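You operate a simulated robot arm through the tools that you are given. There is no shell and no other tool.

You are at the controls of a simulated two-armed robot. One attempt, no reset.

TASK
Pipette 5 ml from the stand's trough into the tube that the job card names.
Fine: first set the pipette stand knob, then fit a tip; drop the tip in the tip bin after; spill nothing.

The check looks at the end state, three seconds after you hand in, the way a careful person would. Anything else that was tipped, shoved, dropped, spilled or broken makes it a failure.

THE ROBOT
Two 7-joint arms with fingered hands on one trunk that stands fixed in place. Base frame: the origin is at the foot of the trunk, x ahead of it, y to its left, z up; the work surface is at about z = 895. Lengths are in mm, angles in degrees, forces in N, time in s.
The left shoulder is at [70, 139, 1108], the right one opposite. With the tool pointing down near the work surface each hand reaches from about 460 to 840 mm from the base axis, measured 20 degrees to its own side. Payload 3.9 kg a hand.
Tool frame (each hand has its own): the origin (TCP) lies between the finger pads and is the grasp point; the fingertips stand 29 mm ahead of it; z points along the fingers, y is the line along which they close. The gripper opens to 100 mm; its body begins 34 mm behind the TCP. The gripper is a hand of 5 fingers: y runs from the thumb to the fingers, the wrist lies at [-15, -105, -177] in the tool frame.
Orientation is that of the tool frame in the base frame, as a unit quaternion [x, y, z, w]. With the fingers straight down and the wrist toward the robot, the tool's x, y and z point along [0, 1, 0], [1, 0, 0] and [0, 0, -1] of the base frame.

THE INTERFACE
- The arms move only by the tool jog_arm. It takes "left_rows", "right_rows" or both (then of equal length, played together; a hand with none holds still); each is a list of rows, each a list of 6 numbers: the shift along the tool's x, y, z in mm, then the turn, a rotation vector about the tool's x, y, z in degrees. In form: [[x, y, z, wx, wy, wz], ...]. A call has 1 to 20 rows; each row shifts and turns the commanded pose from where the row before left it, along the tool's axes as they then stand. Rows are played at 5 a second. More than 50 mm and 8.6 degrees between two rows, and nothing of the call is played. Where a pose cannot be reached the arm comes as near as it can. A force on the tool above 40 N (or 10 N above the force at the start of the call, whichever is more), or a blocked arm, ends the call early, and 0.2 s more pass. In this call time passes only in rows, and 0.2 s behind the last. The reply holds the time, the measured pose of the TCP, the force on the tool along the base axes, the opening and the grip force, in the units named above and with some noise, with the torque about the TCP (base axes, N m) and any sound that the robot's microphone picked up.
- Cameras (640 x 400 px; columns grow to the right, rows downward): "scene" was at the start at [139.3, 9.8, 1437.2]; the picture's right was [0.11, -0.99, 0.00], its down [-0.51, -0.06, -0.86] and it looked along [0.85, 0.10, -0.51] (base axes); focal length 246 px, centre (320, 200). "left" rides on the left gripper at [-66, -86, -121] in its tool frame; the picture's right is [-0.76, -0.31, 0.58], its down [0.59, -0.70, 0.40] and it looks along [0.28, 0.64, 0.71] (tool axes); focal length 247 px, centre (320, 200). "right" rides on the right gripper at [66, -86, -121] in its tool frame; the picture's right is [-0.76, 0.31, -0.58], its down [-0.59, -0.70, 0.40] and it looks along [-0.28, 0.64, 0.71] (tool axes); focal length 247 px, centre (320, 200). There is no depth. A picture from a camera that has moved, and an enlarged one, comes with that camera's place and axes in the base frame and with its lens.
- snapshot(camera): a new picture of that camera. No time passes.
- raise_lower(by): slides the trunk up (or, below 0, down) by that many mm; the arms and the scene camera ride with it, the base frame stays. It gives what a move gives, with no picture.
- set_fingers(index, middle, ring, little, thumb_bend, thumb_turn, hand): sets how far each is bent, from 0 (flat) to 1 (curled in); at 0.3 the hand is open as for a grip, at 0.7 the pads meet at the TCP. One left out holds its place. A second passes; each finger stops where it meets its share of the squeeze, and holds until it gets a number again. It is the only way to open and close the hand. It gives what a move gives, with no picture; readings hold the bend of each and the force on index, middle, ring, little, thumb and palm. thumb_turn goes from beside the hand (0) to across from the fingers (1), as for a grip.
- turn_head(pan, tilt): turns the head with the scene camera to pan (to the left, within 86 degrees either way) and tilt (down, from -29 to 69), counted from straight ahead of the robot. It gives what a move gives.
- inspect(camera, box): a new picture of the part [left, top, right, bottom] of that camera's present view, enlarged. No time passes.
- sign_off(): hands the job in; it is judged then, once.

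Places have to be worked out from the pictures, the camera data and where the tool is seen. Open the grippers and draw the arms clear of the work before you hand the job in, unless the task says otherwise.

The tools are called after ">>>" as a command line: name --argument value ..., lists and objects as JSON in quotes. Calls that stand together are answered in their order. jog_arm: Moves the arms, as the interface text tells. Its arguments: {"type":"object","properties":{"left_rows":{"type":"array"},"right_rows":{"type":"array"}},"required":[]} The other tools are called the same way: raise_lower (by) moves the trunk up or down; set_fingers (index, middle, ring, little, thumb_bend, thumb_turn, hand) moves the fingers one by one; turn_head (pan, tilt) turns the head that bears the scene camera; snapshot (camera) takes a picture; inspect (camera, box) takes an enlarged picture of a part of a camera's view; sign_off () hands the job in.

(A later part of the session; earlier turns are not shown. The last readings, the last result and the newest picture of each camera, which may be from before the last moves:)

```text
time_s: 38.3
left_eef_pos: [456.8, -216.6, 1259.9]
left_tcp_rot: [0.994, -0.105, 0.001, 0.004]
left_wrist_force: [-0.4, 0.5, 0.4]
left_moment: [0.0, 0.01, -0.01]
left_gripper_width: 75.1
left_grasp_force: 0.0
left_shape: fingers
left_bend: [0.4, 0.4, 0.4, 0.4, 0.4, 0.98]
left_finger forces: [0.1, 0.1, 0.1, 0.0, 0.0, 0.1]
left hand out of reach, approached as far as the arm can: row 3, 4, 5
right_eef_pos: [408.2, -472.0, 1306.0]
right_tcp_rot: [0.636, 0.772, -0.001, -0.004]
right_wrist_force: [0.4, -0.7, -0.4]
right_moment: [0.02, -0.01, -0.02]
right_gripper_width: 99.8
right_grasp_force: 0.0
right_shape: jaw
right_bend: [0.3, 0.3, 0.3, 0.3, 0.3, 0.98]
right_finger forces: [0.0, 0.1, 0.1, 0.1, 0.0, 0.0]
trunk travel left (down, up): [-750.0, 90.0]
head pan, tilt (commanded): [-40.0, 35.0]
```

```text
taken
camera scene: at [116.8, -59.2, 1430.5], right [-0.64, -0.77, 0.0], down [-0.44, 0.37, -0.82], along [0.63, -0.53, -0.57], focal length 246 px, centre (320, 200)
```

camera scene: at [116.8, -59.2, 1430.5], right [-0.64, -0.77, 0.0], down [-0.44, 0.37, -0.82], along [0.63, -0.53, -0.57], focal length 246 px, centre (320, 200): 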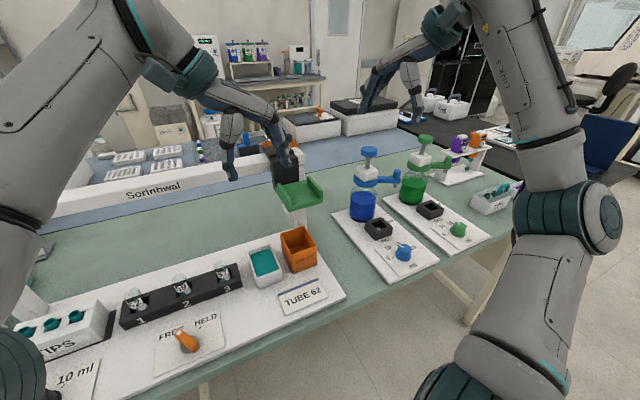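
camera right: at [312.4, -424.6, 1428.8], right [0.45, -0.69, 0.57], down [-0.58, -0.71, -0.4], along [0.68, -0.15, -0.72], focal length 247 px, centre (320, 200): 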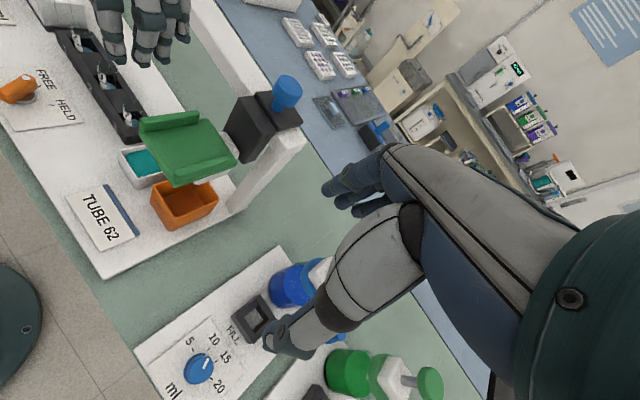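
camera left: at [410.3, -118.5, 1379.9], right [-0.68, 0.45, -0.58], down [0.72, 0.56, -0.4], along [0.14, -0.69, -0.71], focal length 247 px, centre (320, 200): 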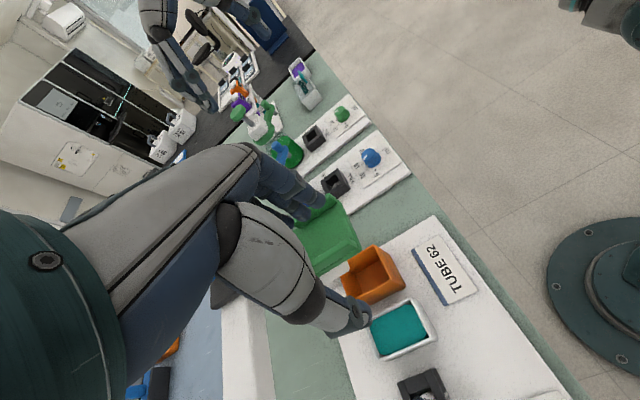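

The left arm reached its limit ~60 mm short at this height; raising the trunk brings the shoulder closer to hand height. I raise it 90 mm and then approach the pad again.

>>> raise_lower --by 90

>>> jog_arm --left_rows '[[0, 0, 45, 0, 0, 0], [0, 0, 45, 0, 0, 0], [20, 25, 0, 0, 0, 0], [20, 25, 0, 0, 0, 0], [5, 17, 0, 0, 0, 0]]'

>>> snapshot --camera "left"

>>> snapshot --camera "right"

>>> snapshot --camera "scene"

```text
time_s: 39.5
left_eef_pos: [458.5, -213.7, 1347.5]
left_tcp_rot: [0.995, -0.105, -0.001, 0.001]
left_wrist_force: [0.5, -1.0, 0.2]
left_moment: [-0.02, 0.0, -0.01]
left_gripper_width: 74.8
left_grasp_force: 0.0
left_shape: fingers
left_bend: [0.4, 0.4, 0.4, 0.4, 0.4, 0.98]
left_finger forces: [0.1, 0.0, 0.1, 0.0, 0.0, 0.1]
right_eef_pos: [408.9, -469.2, 1395.9]
right_tcp_rot: [0.636, 0.771, -0.002, -0.004]
right_wrist_force: [-0.3, -0.2, -0.4]
right_moment: [-0.01, -0.02, -0.02]
right_gripper_width: 99.9
right_grasp_force: 0.0
right_shape: jaw
right_bend: [0.3, 0.3, 0.3, 0.3, 0.3, 0.98]
right_finger forces: [0.0, 0.1, 0.0, 0.1, 0.0, 0.0]
trunk travel left (down, up): [-840.0, 0.0]
head pan, tilt (commanded): [-40.0, 35.0]
```

```text
time_s: 40.7
left_eef_pos: [474.1, -260.0, 1255.6]
left_tcp_rot: [0.995, -0.103, -0.003, 0.002]
left_wrist_force: [-0.4, 0.0, 0.2]
left_moment: [0.0, -0.03, -0.01]
left_gripper_width: 74.9
left_grasp_force: 0.1
left_shape: fingers
left_bend: [0.4, 0.4, 0.4, 0.4, 0.4, 0.98]
left_finger forces: [0.0, 0.1, 0.0, 0.0, 0.0, 0.1]
left hand out of reach, approached as far as the arm can: row 4, 5
right_eef_pos: [408.1, -467.0, 1397.6]
right_tcp_rot: [0.636, 0.771, -0.004, -0.003]
right_wrist_force: [0.2, -0.1, -0.2]
right_moment: [-0.06, -0.01, -0.02]
right_gripper_width: 99.7
right_grasp_force: 0.2
right_shape: jaw
right_bend: [0.3, 0.3, 0.3, 0.3, 0.3, 0.98]
right_finger forces: [0.0, 0.0, 0.1, 0.0, 0.1, 0.1]
trunk travel left (down, up): [-840.0, 0.0]
head pan, tilt (commanded): [-40.0, 35.0]
```

```text
taken
camera left: at [428.1, -163.2, 1377.0], right [-0.68, 0.45, -0.57], down [0.72, 0.57, -0.4], along [0.14, -0.69, -0.71], focal length 247 px, centre (320, 200)
```

left: 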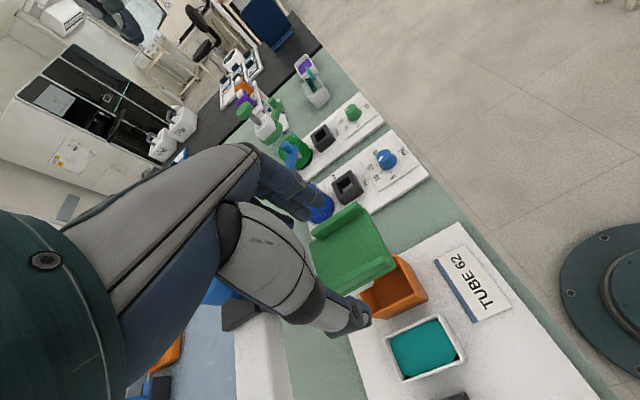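

```text
taken
camera right: at [313.3, -418.9, 1520.4], right [0.45, -0.68, 0.57], down [-0.58, -0.71, -0.39], along [0.68, -0.16, -0.72], focal length 247 px, centre (320, 200)
```

right: 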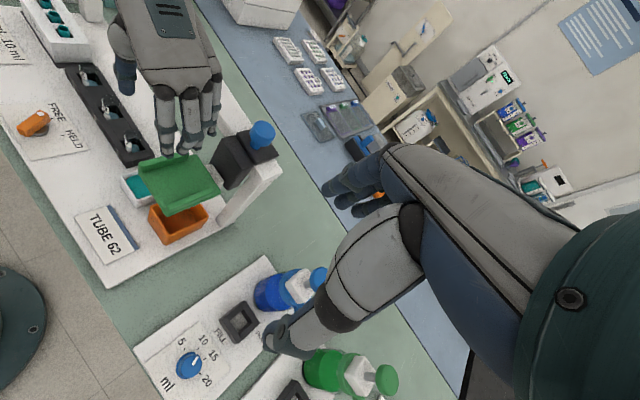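

```text
taken
camera scene: at [117.5, -54.1, 1520.6], right [-0.64, -0.77, 0.0], down [-0.44, 0.37, -0.82], along [0.63, -0.53, -0.57], focal length 246 px, centre (320, 200)
```

scene: 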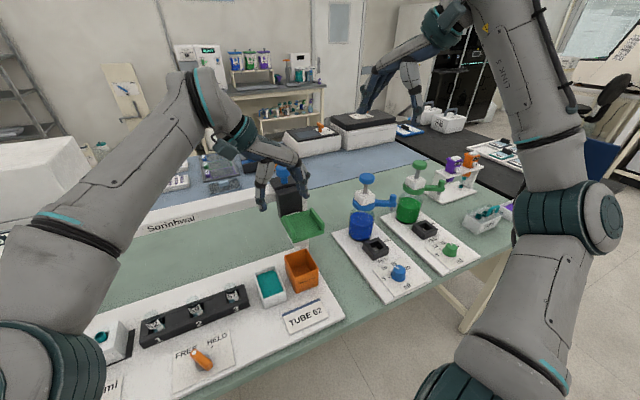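

The left hand is now close above the pad. I enlarge the left view to align with the left wall.

>>> inspect --camera "left" --box '[290, 180, 450, 320]'

>>> inspect --camera "right" --box '[90, 60, 290, 250]'

```text
2.86 times, centred on (370, 250) of left
camera zoom: at [428.1, -163.2, 1377.0], right [-0.68, 0.45, -0.57], down [0.72, 0.57, -0.4], along [0.14, -0.69, -0.71], focal length 706 px, centre (177, 57)
```

zoom: 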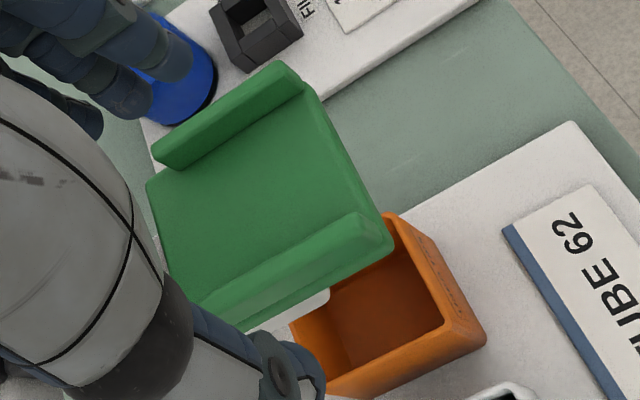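

```text
2.11 times, centred on (190, 155) of right
camera zoom: at [313.3, -418.9, 1520.4], right [0.45, -0.68, 0.57], down [-0.58, -0.71, -0.39], along [0.68, -0.16, -0.72], focal length 520 px, centre (594, 295)
```

zoom: 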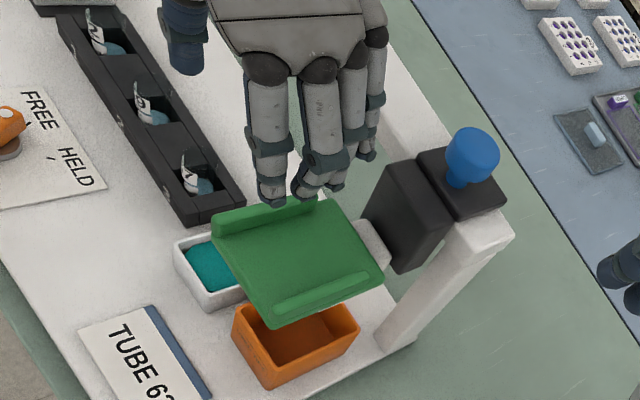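

The left wall top is at about e≈−161, and the TCP is at e≈−152, n≈519. I shift by 9 mm toward the wall and lower to z≈1190, then look again.

>>> jog_arm --left_rows '[[0, 0, 33, 0, 0, 0], [5, 9, 32, 0, 0, 0]]'

>>> inspect --camera "left" --box '[220, 160, 440, 340]'

>>> inspect --camera "right" --box '[110, 60, 270, 220]'

>>> inspect --camera "scene" --box '[220, 120, 380, 260]'

```text
time_s: 41.3
left_eef_pos: [472.8, -279.4, 1192.5]
left_tcp_rot: [0.994, -0.109, 0.0, -0.002]
left_wrist_force: [0.2, -1.1, -0.1]
left_moment: [0.04, 0.02, -0.01]
left_gripper_width: 74.9
left_grasp_force: 0.0
left_shape: fingers
left_bend: [0.4, 0.4, 0.4, 0.4, 0.4, 0.98]
left_finger forces: [0.1, 0.1, 0.1, 0.0, 0.1, 0.0]
right_eef_pos: [408.5, -468.7, 1396.3]
right_tcp_rot: [0.636, 0.771, -0.003, -0.005]
right_wrist_force: [-0.8, 0.3, 0.5]
right_moment: [0.01, 0.04, -0.02]
right_gripper_width: 99.8
right_grasp_force: 0.1
right_shape: jaw
right_bend: [0.3, 0.3, 0.3, 0.3, 0.3, 0.98]
right_finger forces: [0.0, 0.0, 0.1, 0.1, 0.1, 0.1]
trunk travel left (down, up): [-840.0, 0.0]
head pan, tilt (commanded): [-40.0, 35.0]
```

```text
2.22 times, centred on (330, 250) of left
camera zoom: at [426.7, -181.3, 1313.1], right [-0.67, 0.46, -0.58], down [0.73, 0.56, -0.4], along [0.14, -0.69, -0.71], focal length 549 px, centre (298, 89)
```

zoom: 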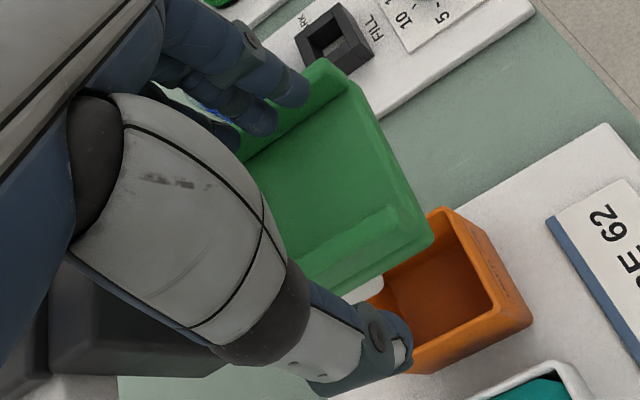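

```text
2.50 times, centred on (190, 140) of right
camera zoom: at [314.4, -421.9, 1519.3], right [0.45, -0.69, 0.57], down [-0.58, -0.71, -0.39], along [0.68, -0.15, -0.72], focal length 617 px, centre (645, 350)
```

zoom: 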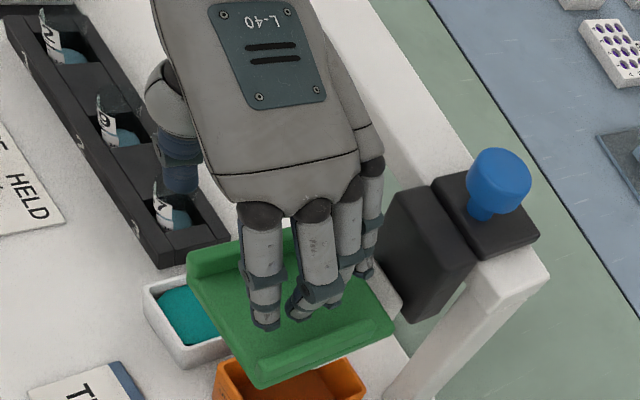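

```text
2.86 times, centred on (300, 190) of scene
camera zoom: at [118.6, -56.9, 1520.5], right [-0.64, -0.77, 0.0], down [-0.44, 0.37, -0.82], along [0.63, -0.53, -0.57], focal length 704 px, centre (377, 229)
```

zoom: 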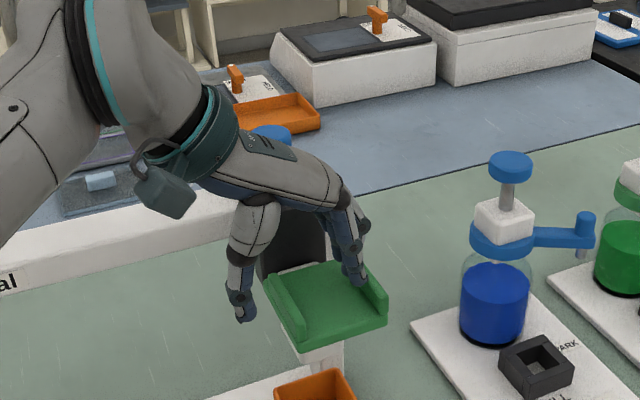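

The hand is at e≈−171, so the wall lies between thumb and fingers, slightly toward the thumb. I shift 8 mm back toward +e and 8 mm forward-off the support (−n), then lower gently.

>>> jog_arm --left_rows '[[-8, -8, 0, 0, 0, 0], [0, 0, 12, 0, 0, 0], [0, 0, 8, 0, 0, 0]]'

>>> inspect --camera "left" --box '[220, 160, 440, 340]'

>>> inspect --camera "right" --box '[110, 60, 270, 220]'

>>> inspect --camera "scene" --box '[220, 120, 380, 260]'

```text
time_s: 42.1
left_eef_pos: [464.0, -269.0, 1170.8]
left_tcp_rot: [0.994, -0.108, 0.0, -0.001]
left_wrist_force: [0.7, -0.1, 1.1]
left_moment: [0.02, 0.0, 0.02]
left_gripper_width: 74.9
left_grasp_force: 0.0
left_shape: fingers
left_bend: [0.4, 0.4, 0.4, 0.4, 0.4, 0.98]
left_finger forces: [0.0, 0.0, 0.0, 0.0, 0.0, 0.1]
right_eef_pos: [408.1, -469.5, 1396.4]
right_tcp_rot: [0.636, 0.772, -0.003, -0.004]
right_wrist_force: [-0.1, 0.6, -0.7]
right_moment: [0.02, -0.01, -0.02]
right_gripper_width: 99.7
right_grasp_force: 0.1
right_shape: jaw
right_bend: [0.3, 0.3, 0.3, 0.3, 0.3, 0.98]
right_finger forces: [0.0, 0.0, 0.0, 0.1, 0.0, 0.0]
trunk travel left (down, up): [-840.0, 0.0]
head pan, tilt (commanded): [-40.0, 35.0]
```

```text
2.22 times, centred on (330, 250) of left
camera zoom: at [419.0, -172.1, 1291.4], right [-0.67, 0.46, -0.58], down [0.73, 0.56, -0.4], along [0.14, -0.69, -0.71], focal length 549 px, centre (298, 89)
```

zoom: 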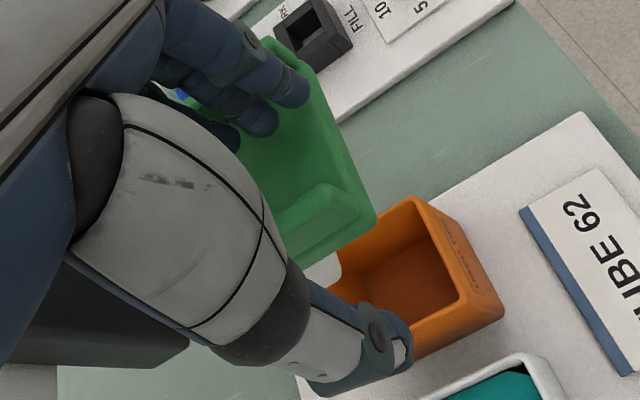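

```text
2.50 times, centred on (190, 140) of right
camera zoom: at [312.5, -422.7, 1519.4], right [0.45, -0.69, 0.57], down [-0.58, -0.71, -0.39], along [0.68, -0.15, -0.72], focal length 617 px, centre (645, 350)
```

zoom: 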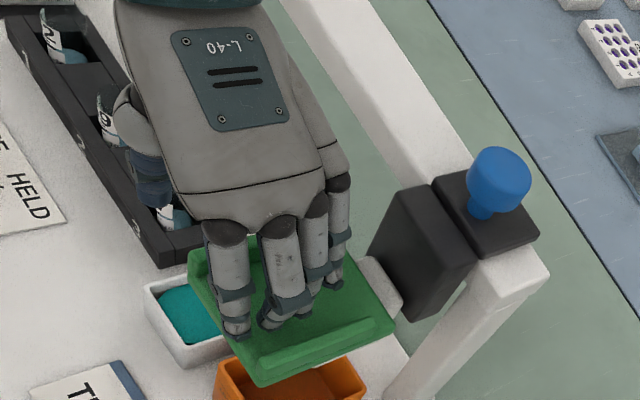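

```text
2.86 times, centred on (300, 190) of scene
camera zoom: at [116.9, -57.5, 1520.6], right [-0.64, -0.77, 0.0], down [-0.44, 0.37, -0.82], along [0.63, -0.53, -0.57], focal length 704 px, centre (377, 229)
```

zoom: 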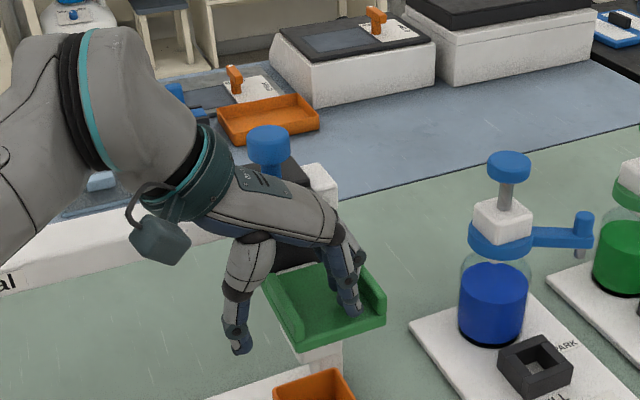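

Fingers are over the channel floor and the thumb outside the left wall, with no contact forces. I close to pinch the wall.

>>> set_fingers --hand "left" --index 0.66 --middle 0.66 --ring 0.66 --little 0.66 --thumb_bend 0.66

>>> inspect --camera "scene" --box '[220, 120, 380, 260]'

>>> inspect --camera "right" --box '[110, 60, 270, 220]'

>>> inspect --camera "left" --box '[220, 160, 440, 340]'

```text
time_s: 43.1
left_eef_pos: [465.0, -269.4, 1170.6]
left_tcp_rot: [0.994, -0.109, -0.001, 0.0]
left_wrist_force: [0.2, -0.2, -0.1]
left_moment: [-0.02, -0.01, 0.01]
left_gripper_width: 11.4
left_grasp_force: 0.1
left_shape: fingers
left_bend: [0.66, 0.66, 0.66, 0.66, 0.66, 0.98]
left_finger forces: [0.1, 0.0, 0.0, 0.0, 0.0, 0.0]
right_eef_pos: [407.8, -469.4, 1397.0]
right_tcp_rot: [0.636, 0.772, -0.003, -0.005]
right_wrist_force: [0.5, 0.3, -0.7]
right_moment: [0.01, 0.02, 0.0]
right_gripper_width: 99.8
right_grasp_force: 0.1
right_shape: jaw
right_bend: [0.3, 0.3, 0.3, 0.3, 0.3, 0.98]
right_finger forces: [0.0, 0.0, 0.0, 0.0, 0.0, 0.0]
trunk travel left (down, up): [-840.0, 0.0]
head pan, tilt (commanded): [-40.0, 35.0]
```

```text
2.86 times, centred on (300, 190) of scene
camera zoom: at [117.2, -57.1, 1520.6], right [-0.64, -0.77, 0.0], down [-0.44, 0.37, -0.82], along [0.63, -0.53, -0.57], focal length 704 px, centre (377, 229)
```

zoom: 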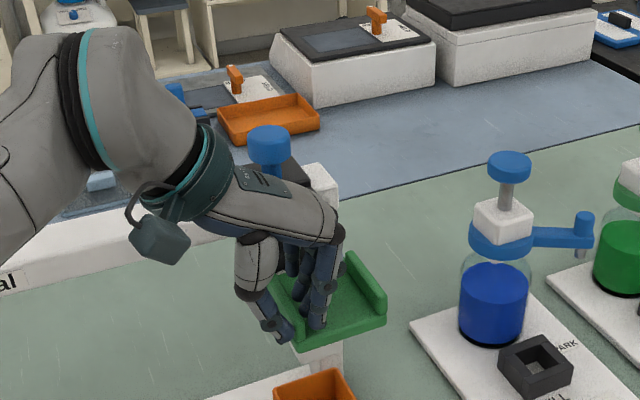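

```text
2.50 times, centred on (190, 140) of right
camera zoom: at [312.8, -422.2, 1519.5], right [0.45, -0.69, 0.57], down [-0.58, -0.71, -0.39], along [0.68, -0.15, -0.72], focal length 617 px, centre (645, 350)
```

zoom: 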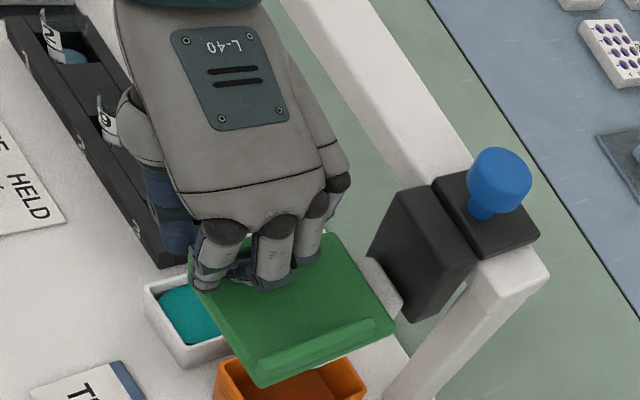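

```text
2.22 times, centred on (330, 250) of left
camera zoom: at [419.3, -171.6, 1291.6], right [-0.67, 0.46, -0.58], down [0.73, 0.56, -0.4], along [0.14, -0.69, -0.71], focal length 549 px, centre (298, 89)
```

zoom: 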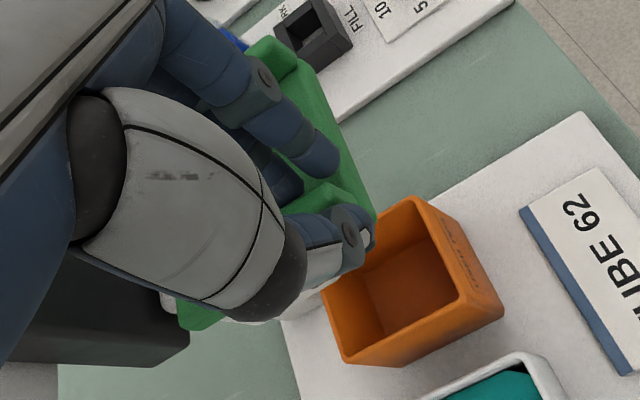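

No force yet at an 11 mm gap around the wall; I close further to really pinch it.

>>> set_fingers --hand "left" --index 0.78 --middle 0.78 --ring 0.78 --little 0.78 --thumb_bend 0.78

>>> inspect --camera "scene" --box '[220, 120, 380, 260]'

```text
time_s: 44.1
left_eef_pos: [465.2, -269.9, 1172.1]
left_tcp_rot: [0.994, -0.109, -0.001, -0.001]
left_wrist_force: [-0.9, -5.2, -2.4]
left_moment: [-0.09, -0.11, -0.32]
left_gripper_width: 4.1
left_grasp_force: 19.8
left_shape: fingers
left_bend: [0.76, 0.75, 0.77, 0.78, 0.64, 0.97]
left_finger forces: [5.3, 5.2, 15.6, 0.0, 13.6, 0.0]
right_eef_pos: [407.0, -471.0, 1395.5]
right_tcp_rot: [0.636, 0.771, -0.003, -0.004]
right_wrist_force: [-1.1, 1.8, 0.0]
right_moment: [0.0, 0.02, -0.01]
right_gripper_width: 99.9
right_grasp_force: 0.1
right_shape: jaw
right_bend: [0.3, 0.3, 0.3, 0.3, 0.3, 0.98]
right_finger forces: [0.1, 0.0, 0.0, 0.0, 0.0, 0.0]
trunk travel left (down, up): [-840.0, 0.0]
head pan, tilt (commanded): [-40.0, 35.0]
```

```text
2.86 times, centred on (300, 190) of scene
camera zoom: at [117.3, -58.4, 1520.5], right [-0.64, -0.77, 0.0], down [-0.44, 0.37, -0.82], along [0.63, -0.53, -0.57], focal length 704 px, centre (377, 229)
```

zoom: 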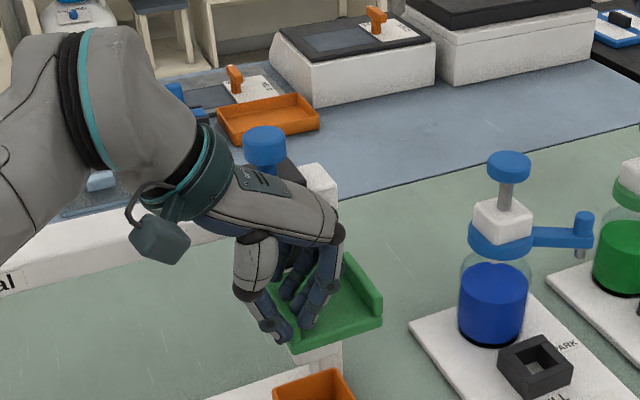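

The wall is pinched (≈20 N) and the pad appears to have shifted slightly with it. I try a small slide of 20 mm to the left along the beam.

>>> jog_arm --left_rows '[[0, -10, 0, 0, 0, 0], [0, -10, 0, 0, 0, 0]]'

>>> inspect --camera "scene" --box '[220, 120, 380, 260]'

>>> snapshot --camera "right"

```text
time_s: 44.7
left_eef_pos: [470.0, -249.2, 1170.6]
left_tcp_rot: [0.994, -0.108, -0.001, 0.0]
left_wrist_force: [2.3, 0.6, -4.3]
left_moment: [0.07, -0.02, -0.31]
left_gripper_width: 4.6
left_grasp_force: 15.1
left_shape: fingers
left_bend: [0.77, 0.75, 0.76, 0.78, 0.64, 0.97]
left_finger forces: [4.4, 4.4, 6.1, 0.0, 14.9, 0.1]
right_eef_pos: [409.0, -468.6, 1397.6]
right_tcp_rot: [0.636, 0.771, -0.003, -0.005]
right_wrist_force: [-0.4, 0.0, -1.0]
right_moment: [0.0, 0.01, -0.04]
right_gripper_width: 99.7
right_grasp_force: 0.1
right_shape: jaw
right_bend: [0.3, 0.3, 0.3, 0.3, 0.3, 0.98]
right_finger forces: [0.1, 0.0, 0.0, 0.1, 0.0, 0.0]
trunk travel left (down, up): [-840.0, 0.0]
head pan, tilt (commanded): [-40.0, 35.0]
```

```text
2.86 times, centred on (300, 190) of scene
camera zoom: at [118.7, -56.3, 1520.4], right [-0.64, -0.77, 0.0], down [-0.44, 0.37, -0.82], along [0.63, -0.53, -0.57], focal length 704 px, centre (377, 229)
```

zoom: 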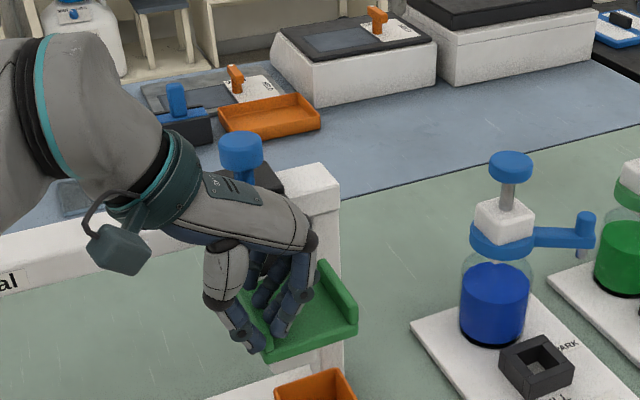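

```text
taken
camera right: at [314.4, -421.4, 1519.4], right [0.45, -0.68, 0.57], down [-0.58, -0.71, -0.39], along [0.68, -0.15, -0.72], focal length 247 px, centre (320, 200)
```

right: 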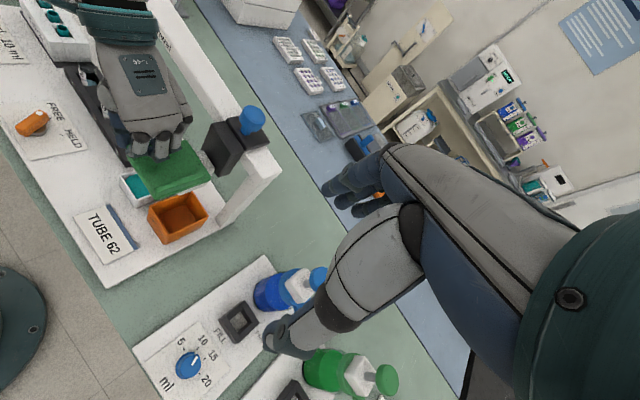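

The carriage slides freely with the hand. I continue sliding left toward the tips in moderate steps.

>>> jog_arm --left_rows '[[0, -30, 0, 0, 0, 0], [0, -40, 0, 0, 0, 0], [0, -40, 0, 0, 0, 0], [0, -40, 0, 0, 0, 0], [0, -40, 0, 0, 0, 0], [0, -30, 0, 0, 0, 0]]'

>>> turn_head --pan 0 --tilt 40

>>> snapshot --camera "scene"

```text
time_s: 46.1
left_eef_pos: [517.9, -34.6, 1171.4]
left_tcp_rot: [0.994, -0.108, -0.001, 0.0]
left_wrist_force: [7.2, -0.2, 1.2]
left_moment: [-0.04, -0.17, -0.23]
left_gripper_width: 0.7
left_grasp_force: 13.6
left_shape: fingers
left_bend: [0.78, 0.77, 0.76, 0.78, 0.66, 0.99]
left_finger forces: [5.2, 5.6, 3.9, 0.1, 12.6, 0.0]
right_eef_pos: [409.6, -468.9, 1396.8]
right_tcp_rot: [0.636, 0.771, -0.004, -0.005]
right_wrist_force: [0.3, 0.3, 0.8]
right_moment: [-0.01, 0.01, 0.03]
right_gripper_width: 99.6
right_grasp_force: 0.2
right_shape: jaw
right_bend: [0.3, 0.3, 0.3, 0.3, 0.3, 0.98]
right_finger forces: [0.0, 0.0, 0.0, 0.0, 0.0, 0.1]
trunk travel left (down, up): [-840.0, 0.0]
head pan, tilt (commanded): [-40.0, 35.0]
```

```text
time_s: 47.2
left_eef_pos: [519.4, -36.1, 1171.4]
left_tcp_rot: [0.994, -0.108, -0.001, -0.001]
left_wrist_force: [7.6, -1.4, 2.2]
left_moment: [-0.01, -0.22, -0.24]
left_gripper_width: 1.0
left_grasp_force: 13.7
left_shape: fingers
left_bend: [0.78, 0.77, 0.76, 0.78, 0.66, 0.99]
left_finger forces: [5.2, 5.8, 4.5, 0.1, 12.3, 0.0]
right_eef_pos: [409.2, -470.0, 1397.2]
right_tcp_rot: [0.636, 0.772, -0.003, -0.004]
right_wrist_force: [-0.3, -0.7, 0.4]
right_moment: [-0.06, -0.01, -0.03]
right_gripper_width: 99.9
right_grasp_force: 0.0
right_shape: jaw
right_bend: [0.3, 0.3, 0.3, 0.3, 0.3, 0.98]
right_finger forces: [0.0, 0.1, 0.0, 0.1, 0.0, 0.1]
trunk travel left (down, up): [-840.0, 0.0]
head pan, tilt (commanded): [0.0, 40.0]
```

```text
taken
camera scene: at [136.4, -0.8, 1512.9], right [0.0, -1.0, 0.0], down [-0.64, 0.0, -0.77], along [0.77, 0.0, -0.64], focal length 246 px, centre (320, 200)
```

scene: 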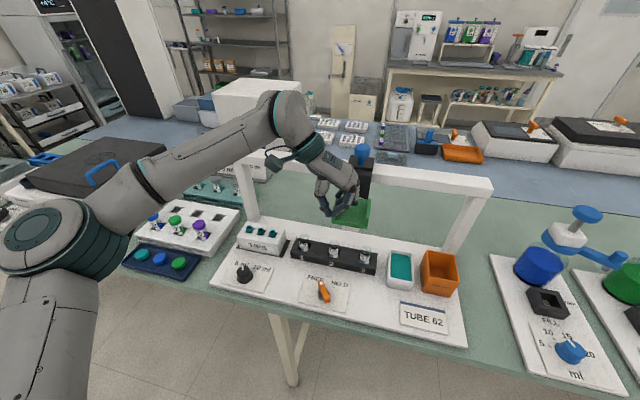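

The slide works; a 7 N pull in +x shows the beam runs slightly more forward than my line. I add a little forward correction and continue about 190 mm to the left.

>>> jog_arm --left_rows '[[2, -30, 0, 0, 0, 0], [1, -40, 0, 0, 0, 0], [1, -40, 0, 0, 0, 0], [1, -40, 0, 0, 0, 0], [0.5, -25, 0, 0, 0, 0], [0.5, -15, 0, 0, 0, 0]]'

>>> turn_head --pan 15 --tilt 40

>>> snapshot --camera "scene"

```text
time_s: 48.6
left_eef_pos: [563.9, 150.3, 1174.0]
left_tcp_rot: [0.994, -0.109, 0.0, -0.001]
left_wrist_force: [-0.1, 0.8, -1.0]
left_moment: [0.03, -0.01, 0.0]
left_gripper_width: 0.1
left_grasp_force: 0.1
left_shape: fingers
left_bend: [0.78, 0.78, 0.78, 0.78, 0.68, 0.97]
left_finger forces: [0.0, 0.0, 0.0, 0.0, 0.0, 0.0]
right_eef_pos: [407.9, -468.4, 1396.6]
right_tcp_rot: [0.636, 0.772, -0.002, -0.005]
right_wrist_force: [0.0, 0.5, 0.1]
right_moment: [0.0, -0.01, -0.01]
right_gripper_width: 99.9
right_grasp_force: 0.0
right_shape: jaw
right_bend: [0.3, 0.3, 0.3, 0.3, 0.3, 0.98]
right_finger forces: [0.2, 0.0, 0.1, 0.1, 0.1, 0.1]
trunk travel left (down, up): [-840.0, 0.0]
head pan, tilt (commanded): [0.0, 40.0]
```

```text
time_s: 49.4
left_eef_pos: [562.7, 149.0, 1173.4]
left_tcp_rot: [0.994, -0.109, 0.0, -0.001]
left_wrist_force: [0.6, 0.4, 0.2]
left_moment: [0.02, 0.01, 0.0]
left_gripper_width: 0.0
left_grasp_force: 0.0
left_shape: fingers
left_bend: [0.78, 0.78, 0.78, 0.78, 0.68, 0.97]
left_finger forces: [0.1, 0.0, 0.0, 0.1, 0.0, 0.0]
right_eef_pos: [408.1, -468.7, 1398.1]
right_tcp_rot: [0.636, 0.772, -0.002, -0.003]
right_wrist_force: [0.1, 0.0, 0.0]
right_moment: [-0.01, 0.0, -0.02]
right_gripper_width: 99.7
right_grasp_force: 0.1
right_shape: jaw
right_bend: [0.3, 0.3, 0.3, 0.3, 0.3, 0.98]
right_finger forces: [0.0, 0.0, 0.0, 0.1, 0.1, 0.1]
trunk travel left (down, up): [-840.0, 0.0]
head pan, tilt (commanded): [15.0, 40.0]
```

```text
taken
camera scene: at [131.9, 21.7, 1513.0], right [0.26, -0.97, 0.0], down [-0.62, -0.17, -0.77], along [0.74, 0.2, -0.64], focal length 246 px, centre (320, 200)
```

scene: 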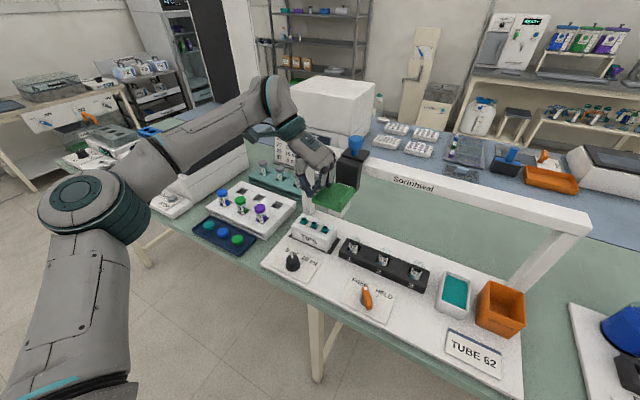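

The pinch slipped off the wall near the end (no grip force), though the carriage moved along. I enlarge to see where it stands.

>>> inspect --camera "scene" --box '[270, 120, 400, 260]'

>>> snapshot --camera "left"

>>> snapshot --camera "right"

```text
2.86 times, centred on (335, 190) of scene
camera zoom: at [131.9, 21.7, 1513.0], right [0.26, -0.97, 0.0], down [-0.62, -0.17, -0.77], along [0.74, 0.2, -0.64], focal length 704 px, centre (277, 229)
```

zoom: 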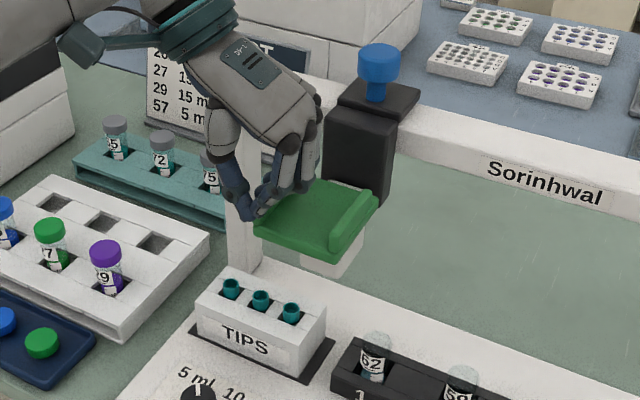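

```text
taken
camera left: at [518.1, 246.9, 1294.1], right [-0.67, 0.46, -0.58], down [0.73, 0.56, -0.4], along [0.14, -0.69, -0.71], focal length 247 px, centre (320, 200)
```

left: 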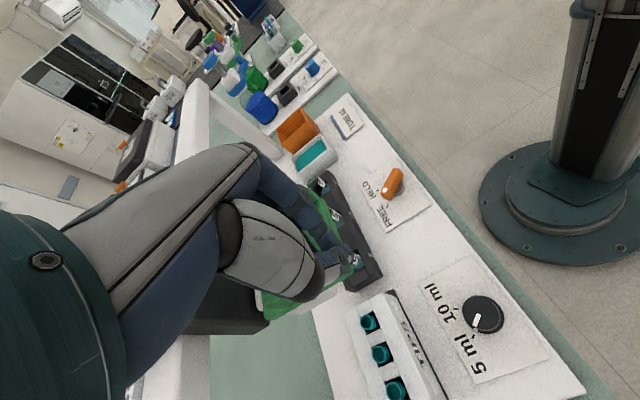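

```text
taken
camera right: at [312.9, -422.0, 1519.5], right [0.45, -0.69, 0.57], down [-0.58, -0.71, -0.39], along [0.68, -0.15, -0.72], focal length 247 px, centre (320, 200)
```

right: 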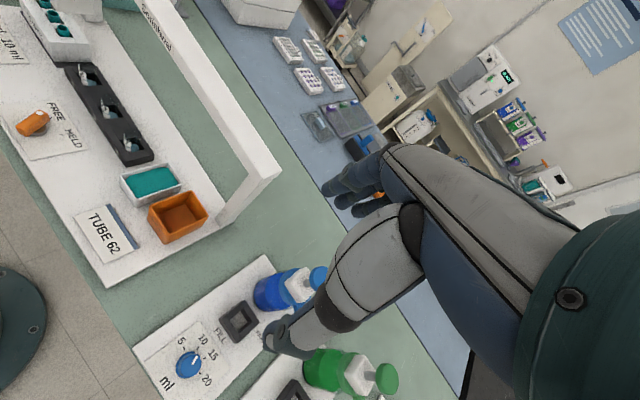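

The carriage is at about e≈228 and tip 3 is at e≈263. I reopen the fingers, go a bit lower so the finger pads overlap more of the wall, and pinch again.

>>> set_fingers --hand "left" --index 0.5 --middle 0.5 --ring 0.5 --little 0.5 --thumb_bend 0.5

>>> jog_arm --left_rows '[[0, 2, 4, 0, 0, 0], [0, 0, 4, 0, 0, 0]]'

>>> inspect --camera "scene" --box '[290, 140, 380, 230]'

>>> inspect --camera "left" --box '[220, 160, 440, 340]'

```text
time_s: 50.4
left_eef_pos: [562.6, 147.9, 1173.2]
left_tcp_rot: [0.994, -0.108, -0.001, -0.001]
left_wrist_force: [-0.3, 0.0, 0.4]
left_moment: [0.0, -0.02, 0.0]
left_gripper_width: 49.6
left_grasp_force: 0.2
left_shape: fingers
left_bend: [0.5, 0.5, 0.5, 0.5, 0.5, 0.97]
left_finger forces: [0.1, 0.0, 0.0, 0.0, 0.0, 0.1]
right_eef_pos: [407.2, -470.1, 1397.3]
right_tcp_rot: [0.636, 0.772, -0.002, -0.004]
right_wrist_force: [-0.9, 0.3, 0.6]
right_moment: [0.03, -0.02, -0.01]
right_gripper_width: 100.0
right_grasp_force: 0.0
right_shape: jaw
right_bend: [0.3, 0.3, 0.3, 0.3, 0.3, 0.98]
right_finger forces: [0.0, 0.0, 0.0, 0.0, 0.1, 0.1]
trunk travel left (down, up): [-840.0, 0.0]
head pan, tilt (commanded): [15.0, 40.0]
```

```text
time_s: 51.0
left_eef_pos: [563.5, 147.5, 1166.6]
left_tcp_rot: [0.994, -0.109, 0.001, 0.0]
left_wrist_force: [1.3, -1.2, 2.6]
left_moment: [-0.1, -0.02, 0.03]
left_gripper_width: 50.1
left_grasp_force: 1.2
left_shape: fingers
left_bend: [0.5, 0.5, 0.5, 0.5, 0.5, 0.97]
left_finger forces: [0.0, 2.8, 0.1, 0.1, 0.1, 0.0]
right_eef_pos: [407.4, -469.3, 1397.3]
right_tcp_rot: [0.636, 0.772, -0.002, -0.004]
right_wrist_force: [-0.4, 0.4, 0.4]
right_moment: [-0.01, -0.02, -0.02]
right_gripper_width: 100.2
right_grasp_force: 0.0
right_shape: jaw
right_bend: [0.3, 0.3, 0.3, 0.3, 0.3, 0.98]
right_finger forces: [0.0, 0.0, 0.1, 0.0, 0.0, 0.0]
trunk travel left (down, up): [-840.0, 0.0]
head pan, tilt (commanded): [15.0, 40.0]
```

```text
4.44 times, centred on (335, 185) of scene
camera zoom: at [131.4, 21.7, 1513.1], right [0.26, -0.97, 0.0], down [-0.62, -0.17, -0.77], along [0.74, 0.2, -0.64], focal length 1096 px, centre (253, 267)
```

zoom: 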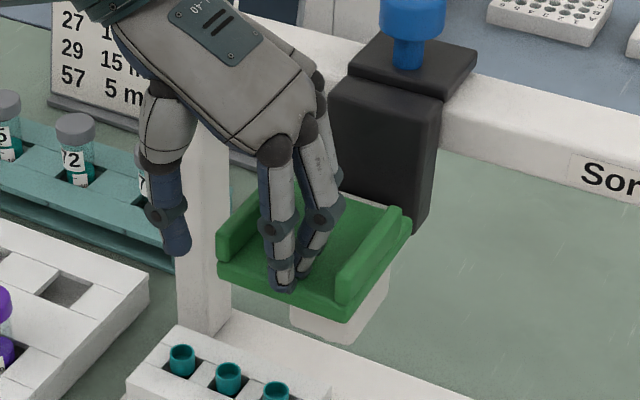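

```text
2.22 times, centred on (330, 250) of left
camera zoom: at [516.8, 245.7, 1286.5], right [-0.67, 0.46, -0.58], down [0.73, 0.56, -0.4], along [0.14, -0.69, -0.71], focal length 549 px, centre (298, 89)
```

zoom: 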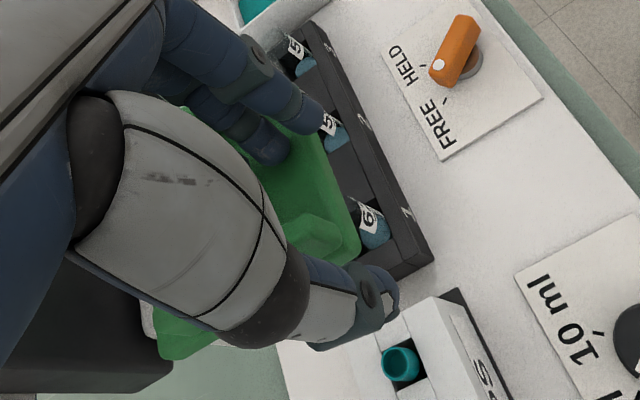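

The middle finger just touches the channel floor at z≈1166.6. I close again around the left wall.

>>> set_fingers --hand "left" --index 0.8 --middle 0.8 --ring 0.8 --little 0.8 --thumb_bend 0.8

>>> inspect --camera "scene" --box '[290, 140, 380, 230]'

```text
time_s: 52.0
left_eef_pos: [563.3, 149.3, 1166.2]
left_tcp_rot: [0.994, -0.109, -0.001, -0.001]
left_wrist_force: [0.1, 0.2, -0.2]
left_moment: [0.01, 0.0, 0.0]
left_gripper_width: 0.0
left_grasp_force: 0.1
left_shape: fingers
left_bend: [0.78, 0.8, 0.8, 0.8, 0.74, 0.97]
left_finger forces: [0.0, 0.0, 0.1, 0.0, 0.0, 0.0]
right_eef_pos: [406.5, -469.9, 1397.0]
right_tcp_rot: [0.636, 0.772, -0.002, -0.004]
right_wrist_force: [0.2, -0.3, 0.2]
right_moment: [0.0, 0.01, 0.04]
right_gripper_width: 99.9
right_grasp_force: 0.1
right_shape: jaw
right_bend: [0.3, 0.3, 0.3, 0.3, 0.3, 0.98]
right_finger forces: [0.1, 0.0, 0.0, 0.0, 0.1, 0.0]
trunk travel left (down, up): [-840.0, 0.0]
head pan, tilt (commanded): [15.0, 40.0]
```

```text
4.44 times, centred on (335, 185) of scene
camera zoom: at [132.0, 21.7, 1513.0], right [0.26, -0.97, 0.0], down [-0.62, -0.17, -0.77], along [0.74, 0.2, -0.64], focal length 1096 px, centre (253, 267)
```

zoom: 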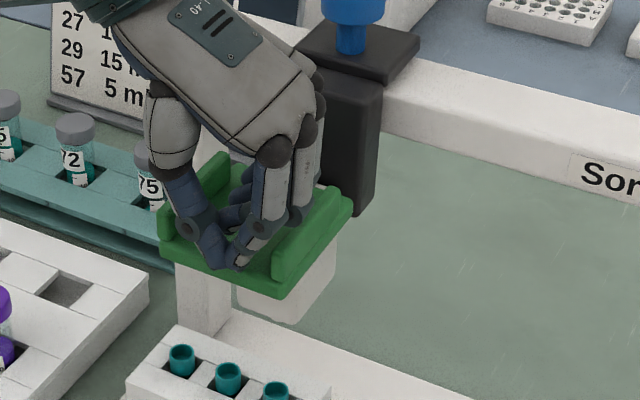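

Closing the fingers pushed the carriage left so that the closed hand now sits inside the channel, with the nozzle around e≈262 – close to tip 3. I look at the nozzle and tips for alignment.

>>> inspect --camera "scene" --box '[280, 170, 370, 260]'

>>> snapshot --camera "left"

>>> snapshot --camera "right"

```text
4.44 times, centred on (325, 215) of scene
camera zoom: at [132.0, 21.7, 1513.0], right [0.26, -0.97, 0.0], down [-0.62, -0.17, -0.77], along [0.74, 0.2, -0.64], focal length 1096 px, centre (298, 133)
```

zoom: 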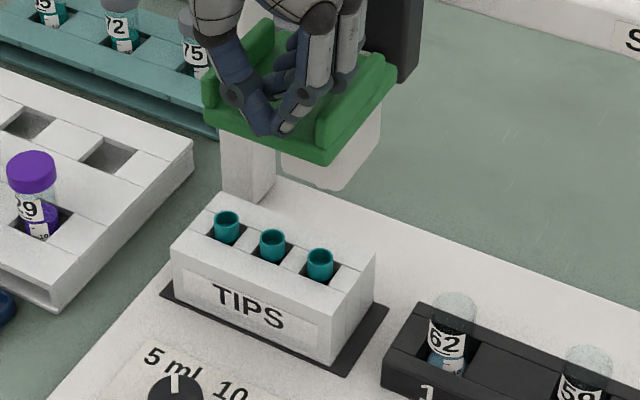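

```text
taken
camera left: at [517.3, 245.7, 1285.8], right [-0.67, 0.46, -0.58], down [0.73, 0.56, -0.4], along [0.14, -0.69, -0.71], focal length 247 px, centre (320, 200)
```

left: 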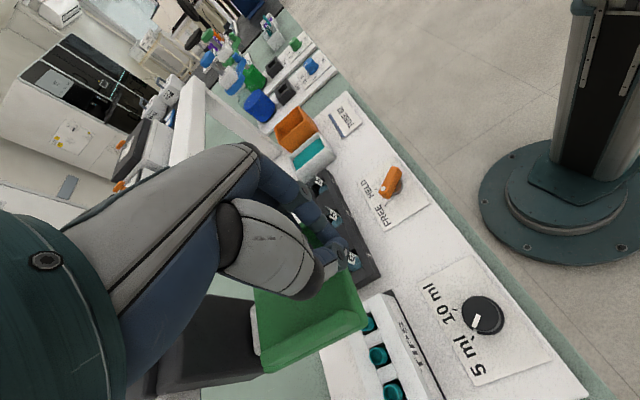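

```text
taken
camera right: at [313.0, -422.1, 1519.5], right [0.45, -0.69, 0.57], down [-0.58, -0.71, -0.39], along [0.68, -0.15, -0.72], focal length 247 px, centre (320, 200)
```

right: 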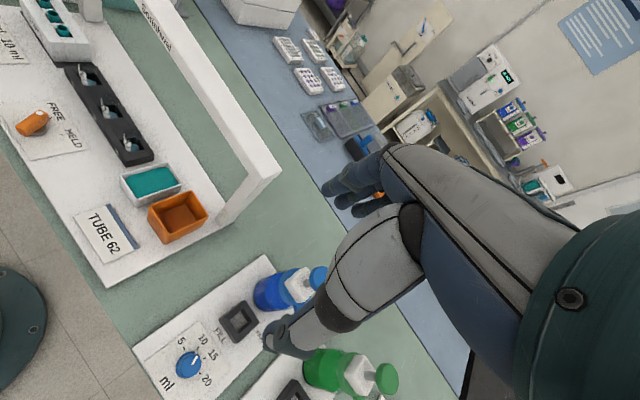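

Triangulating with both cameras puts tip 3 at about e≈276, n≈590, z≈968, while the carriage is at e≈262–266. I push the carriage about 12 mm further left with the closed hand in the channel and check.

>>> jog_arm --left_rows '[[0, -6, 0, 0, 0, 0], [0, -6, 0, 0, 0, 0]]'

>>> inspect --camera "scene" --box '[290, 140, 380, 230]'

>>> inspect --camera "left" --box '[220, 200, 460, 400]'

```text
time_s: 52.6
left_eef_pos: [565.7, 161.3, 1164.4]
left_tcp_rot: [0.994, -0.108, -0.001, -0.002]
left_wrist_force: [-0.4, 0.6, -0.4]
left_moment: [0.0, 0.01, 0.01]
left_gripper_width: 0.0
left_grasp_force: 0.1
left_shape: fingers
left_bend: [0.78, 0.8, 0.8, 0.8, 0.74, 0.97]
left_finger forces: [0.0, 0.1, 0.0, 0.1, 0.0, 0.0]
right_eef_pos: [407.8, -468.7, 1398.6]
right_tcp_rot: [0.636, 0.772, -0.003, -0.004]
right_wrist_force: [0.9, 0.6, -0.2]
right_moment: [0.02, -0.05, 0.02]
right_gripper_width: 99.8
right_grasp_force: 0.1
right_shape: jaw
right_bend: [0.3, 0.3, 0.3, 0.3, 0.3, 0.98]
right_finger forces: [0.1, 0.0, 0.0, 0.0, 0.0, 0.0]
trunk travel left (down, up): [-840.0, 0.0]
head pan, tilt (commanded): [15.0, 40.0]
```

```text
4.44 times, centred on (335, 185) of scene
camera zoom: at [131.9, 22.0, 1513.0], right [0.26, -0.97, 0.0], down [-0.62, -0.17, -0.77], along [0.74, 0.2, -0.64], focal length 1096 px, centre (253, 267)
```

zoom: 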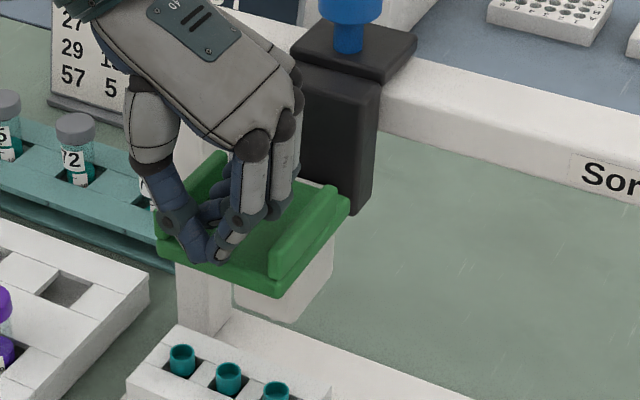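

```text
2.00 times, centred on (340, 300) of left
camera zoom: at [520.0, 257.5, 1285.3], right [-0.67, 0.46, -0.58], down [0.73, 0.56, -0.4], along [0.14, -0.69, -0.71], focal length 494 px, centre (280, 0)
```

zoom: 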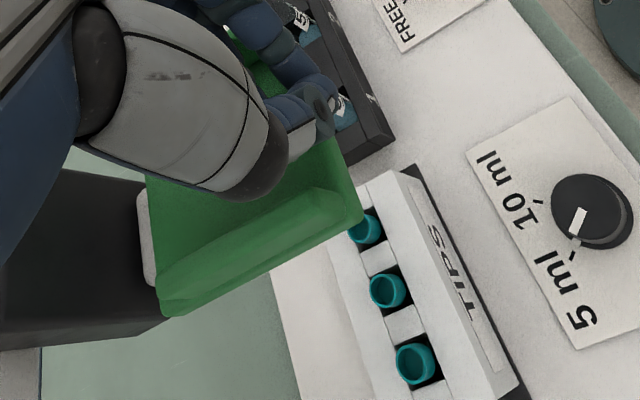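

The hand mostly took up slack and now meets the left wall. I push 10 mm more.

>>> jog_arm --left_rows '[[0, -5, 0, 0, 0, 0], [0, -5, 0, 0, 0, 0]]'

>>> inspect --camera "scene" --box '[290, 140, 380, 230]'

>>> inspect --camera "left" --box '[220, 200, 460, 400]'

```text
time_s: 53.2
left_eef_pos: [567.5, 169.8, 1165.5]
left_tcp_rot: [0.994, -0.109, -0.001, 0.0]
left_wrist_force: [0.1, 0.6, -0.9]
left_moment: [0.0, 0.03, 0.01]
left_gripper_width: 0.2
left_grasp_force: 0.0
left_shape: fingers
left_bend: [0.78, 0.8, 0.8, 0.8, 0.74, 0.97]
left_finger forces: [0.1, 0.1, 0.1, 0.0, 0.0, 0.0]
right_eef_pos: [407.3, -469.6, 1397.9]
right_tcp_rot: [0.636, 0.772, -0.001, -0.004]
right_wrist_force: [0.1, -0.4, -0.8]
right_moment: [-0.01, 0.0, -0.02]
right_gripper_width: 99.7
right_grasp_force: 0.1
right_shape: jaw
right_bend: [0.3, 0.3, 0.3, 0.3, 0.3, 0.98]
right_finger forces: [0.0, 0.0, 0.1, 0.0, 0.1, 0.0]
trunk travel left (down, up): [-840.0, 0.0]
head pan, tilt (commanded): [15.0, 40.0]
```

```text
4.44 times, centred on (335, 185) of scene
camera zoom: at [131.8, 22.0, 1513.0], right [0.26, -0.97, 0.0], down [-0.62, -0.17, -0.77], along [0.74, 0.2, -0.64], focal length 1096 px, centre (253, 267)
```

zoom: 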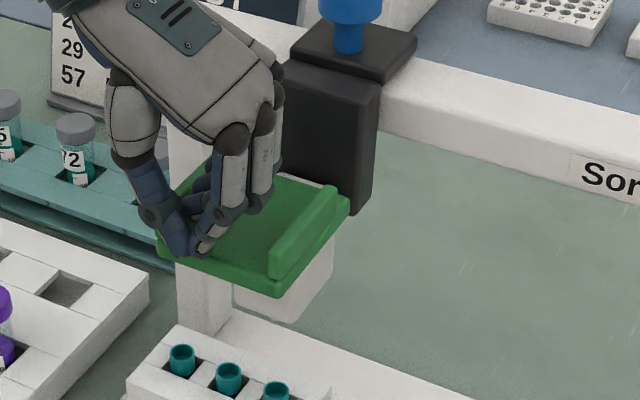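

```text
2.00 times, centred on (340, 300) of left
camera zoom: at [522.1, 268.1, 1285.8], right [-0.67, 0.46, -0.58], down [0.73, 0.56, -0.4], along [0.14, -0.69, -0.71], focal length 494 px, centre (280, 0)
```

zoom: 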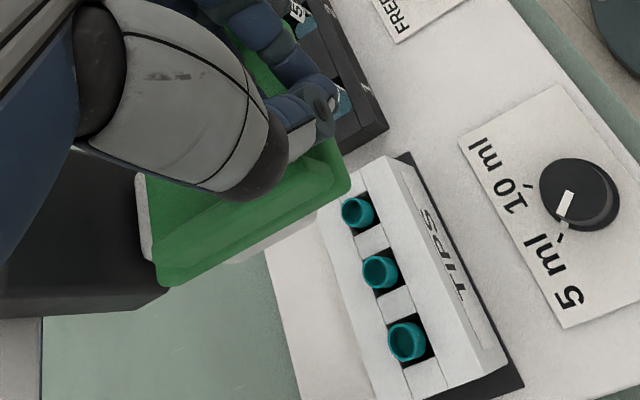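

The carriage hasn't moved; my hand still has slack in the channel. I take a wider enlargement to measure the carriage accurately (plunger cap and pad).

>>> inspect --camera "scene" --box '[290, 110, 410, 230]'

>>> snapshot --camera "left"

```text
3.33 times, centred on (350, 170) of scene
camera zoom: at [131.8, 22.0, 1513.0], right [0.26, -0.97, 0.0], down [-0.62, -0.17, -0.77], along [0.74, 0.2, -0.64], focal length 822 px, centre (220, 300)
```

zoom: 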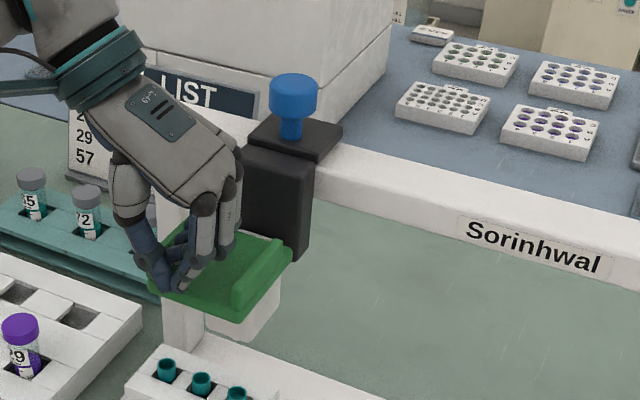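

```text
taken
camera left: at [522.1, 268.1, 1285.8], right [-0.67, 0.46, -0.58], down [0.73, 0.56, -0.4], along [0.14, -0.69, -0.71], focal length 247 px, centre (320, 200)
```

left: 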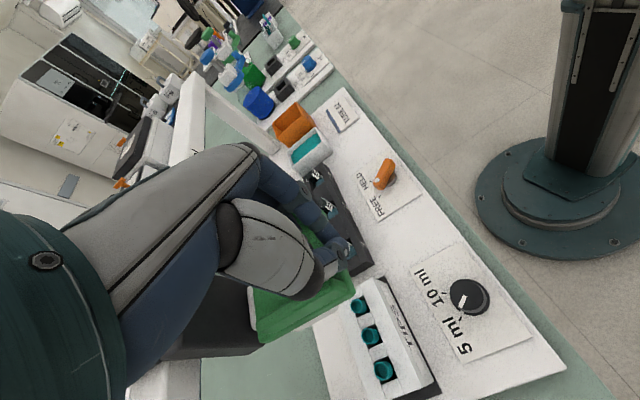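

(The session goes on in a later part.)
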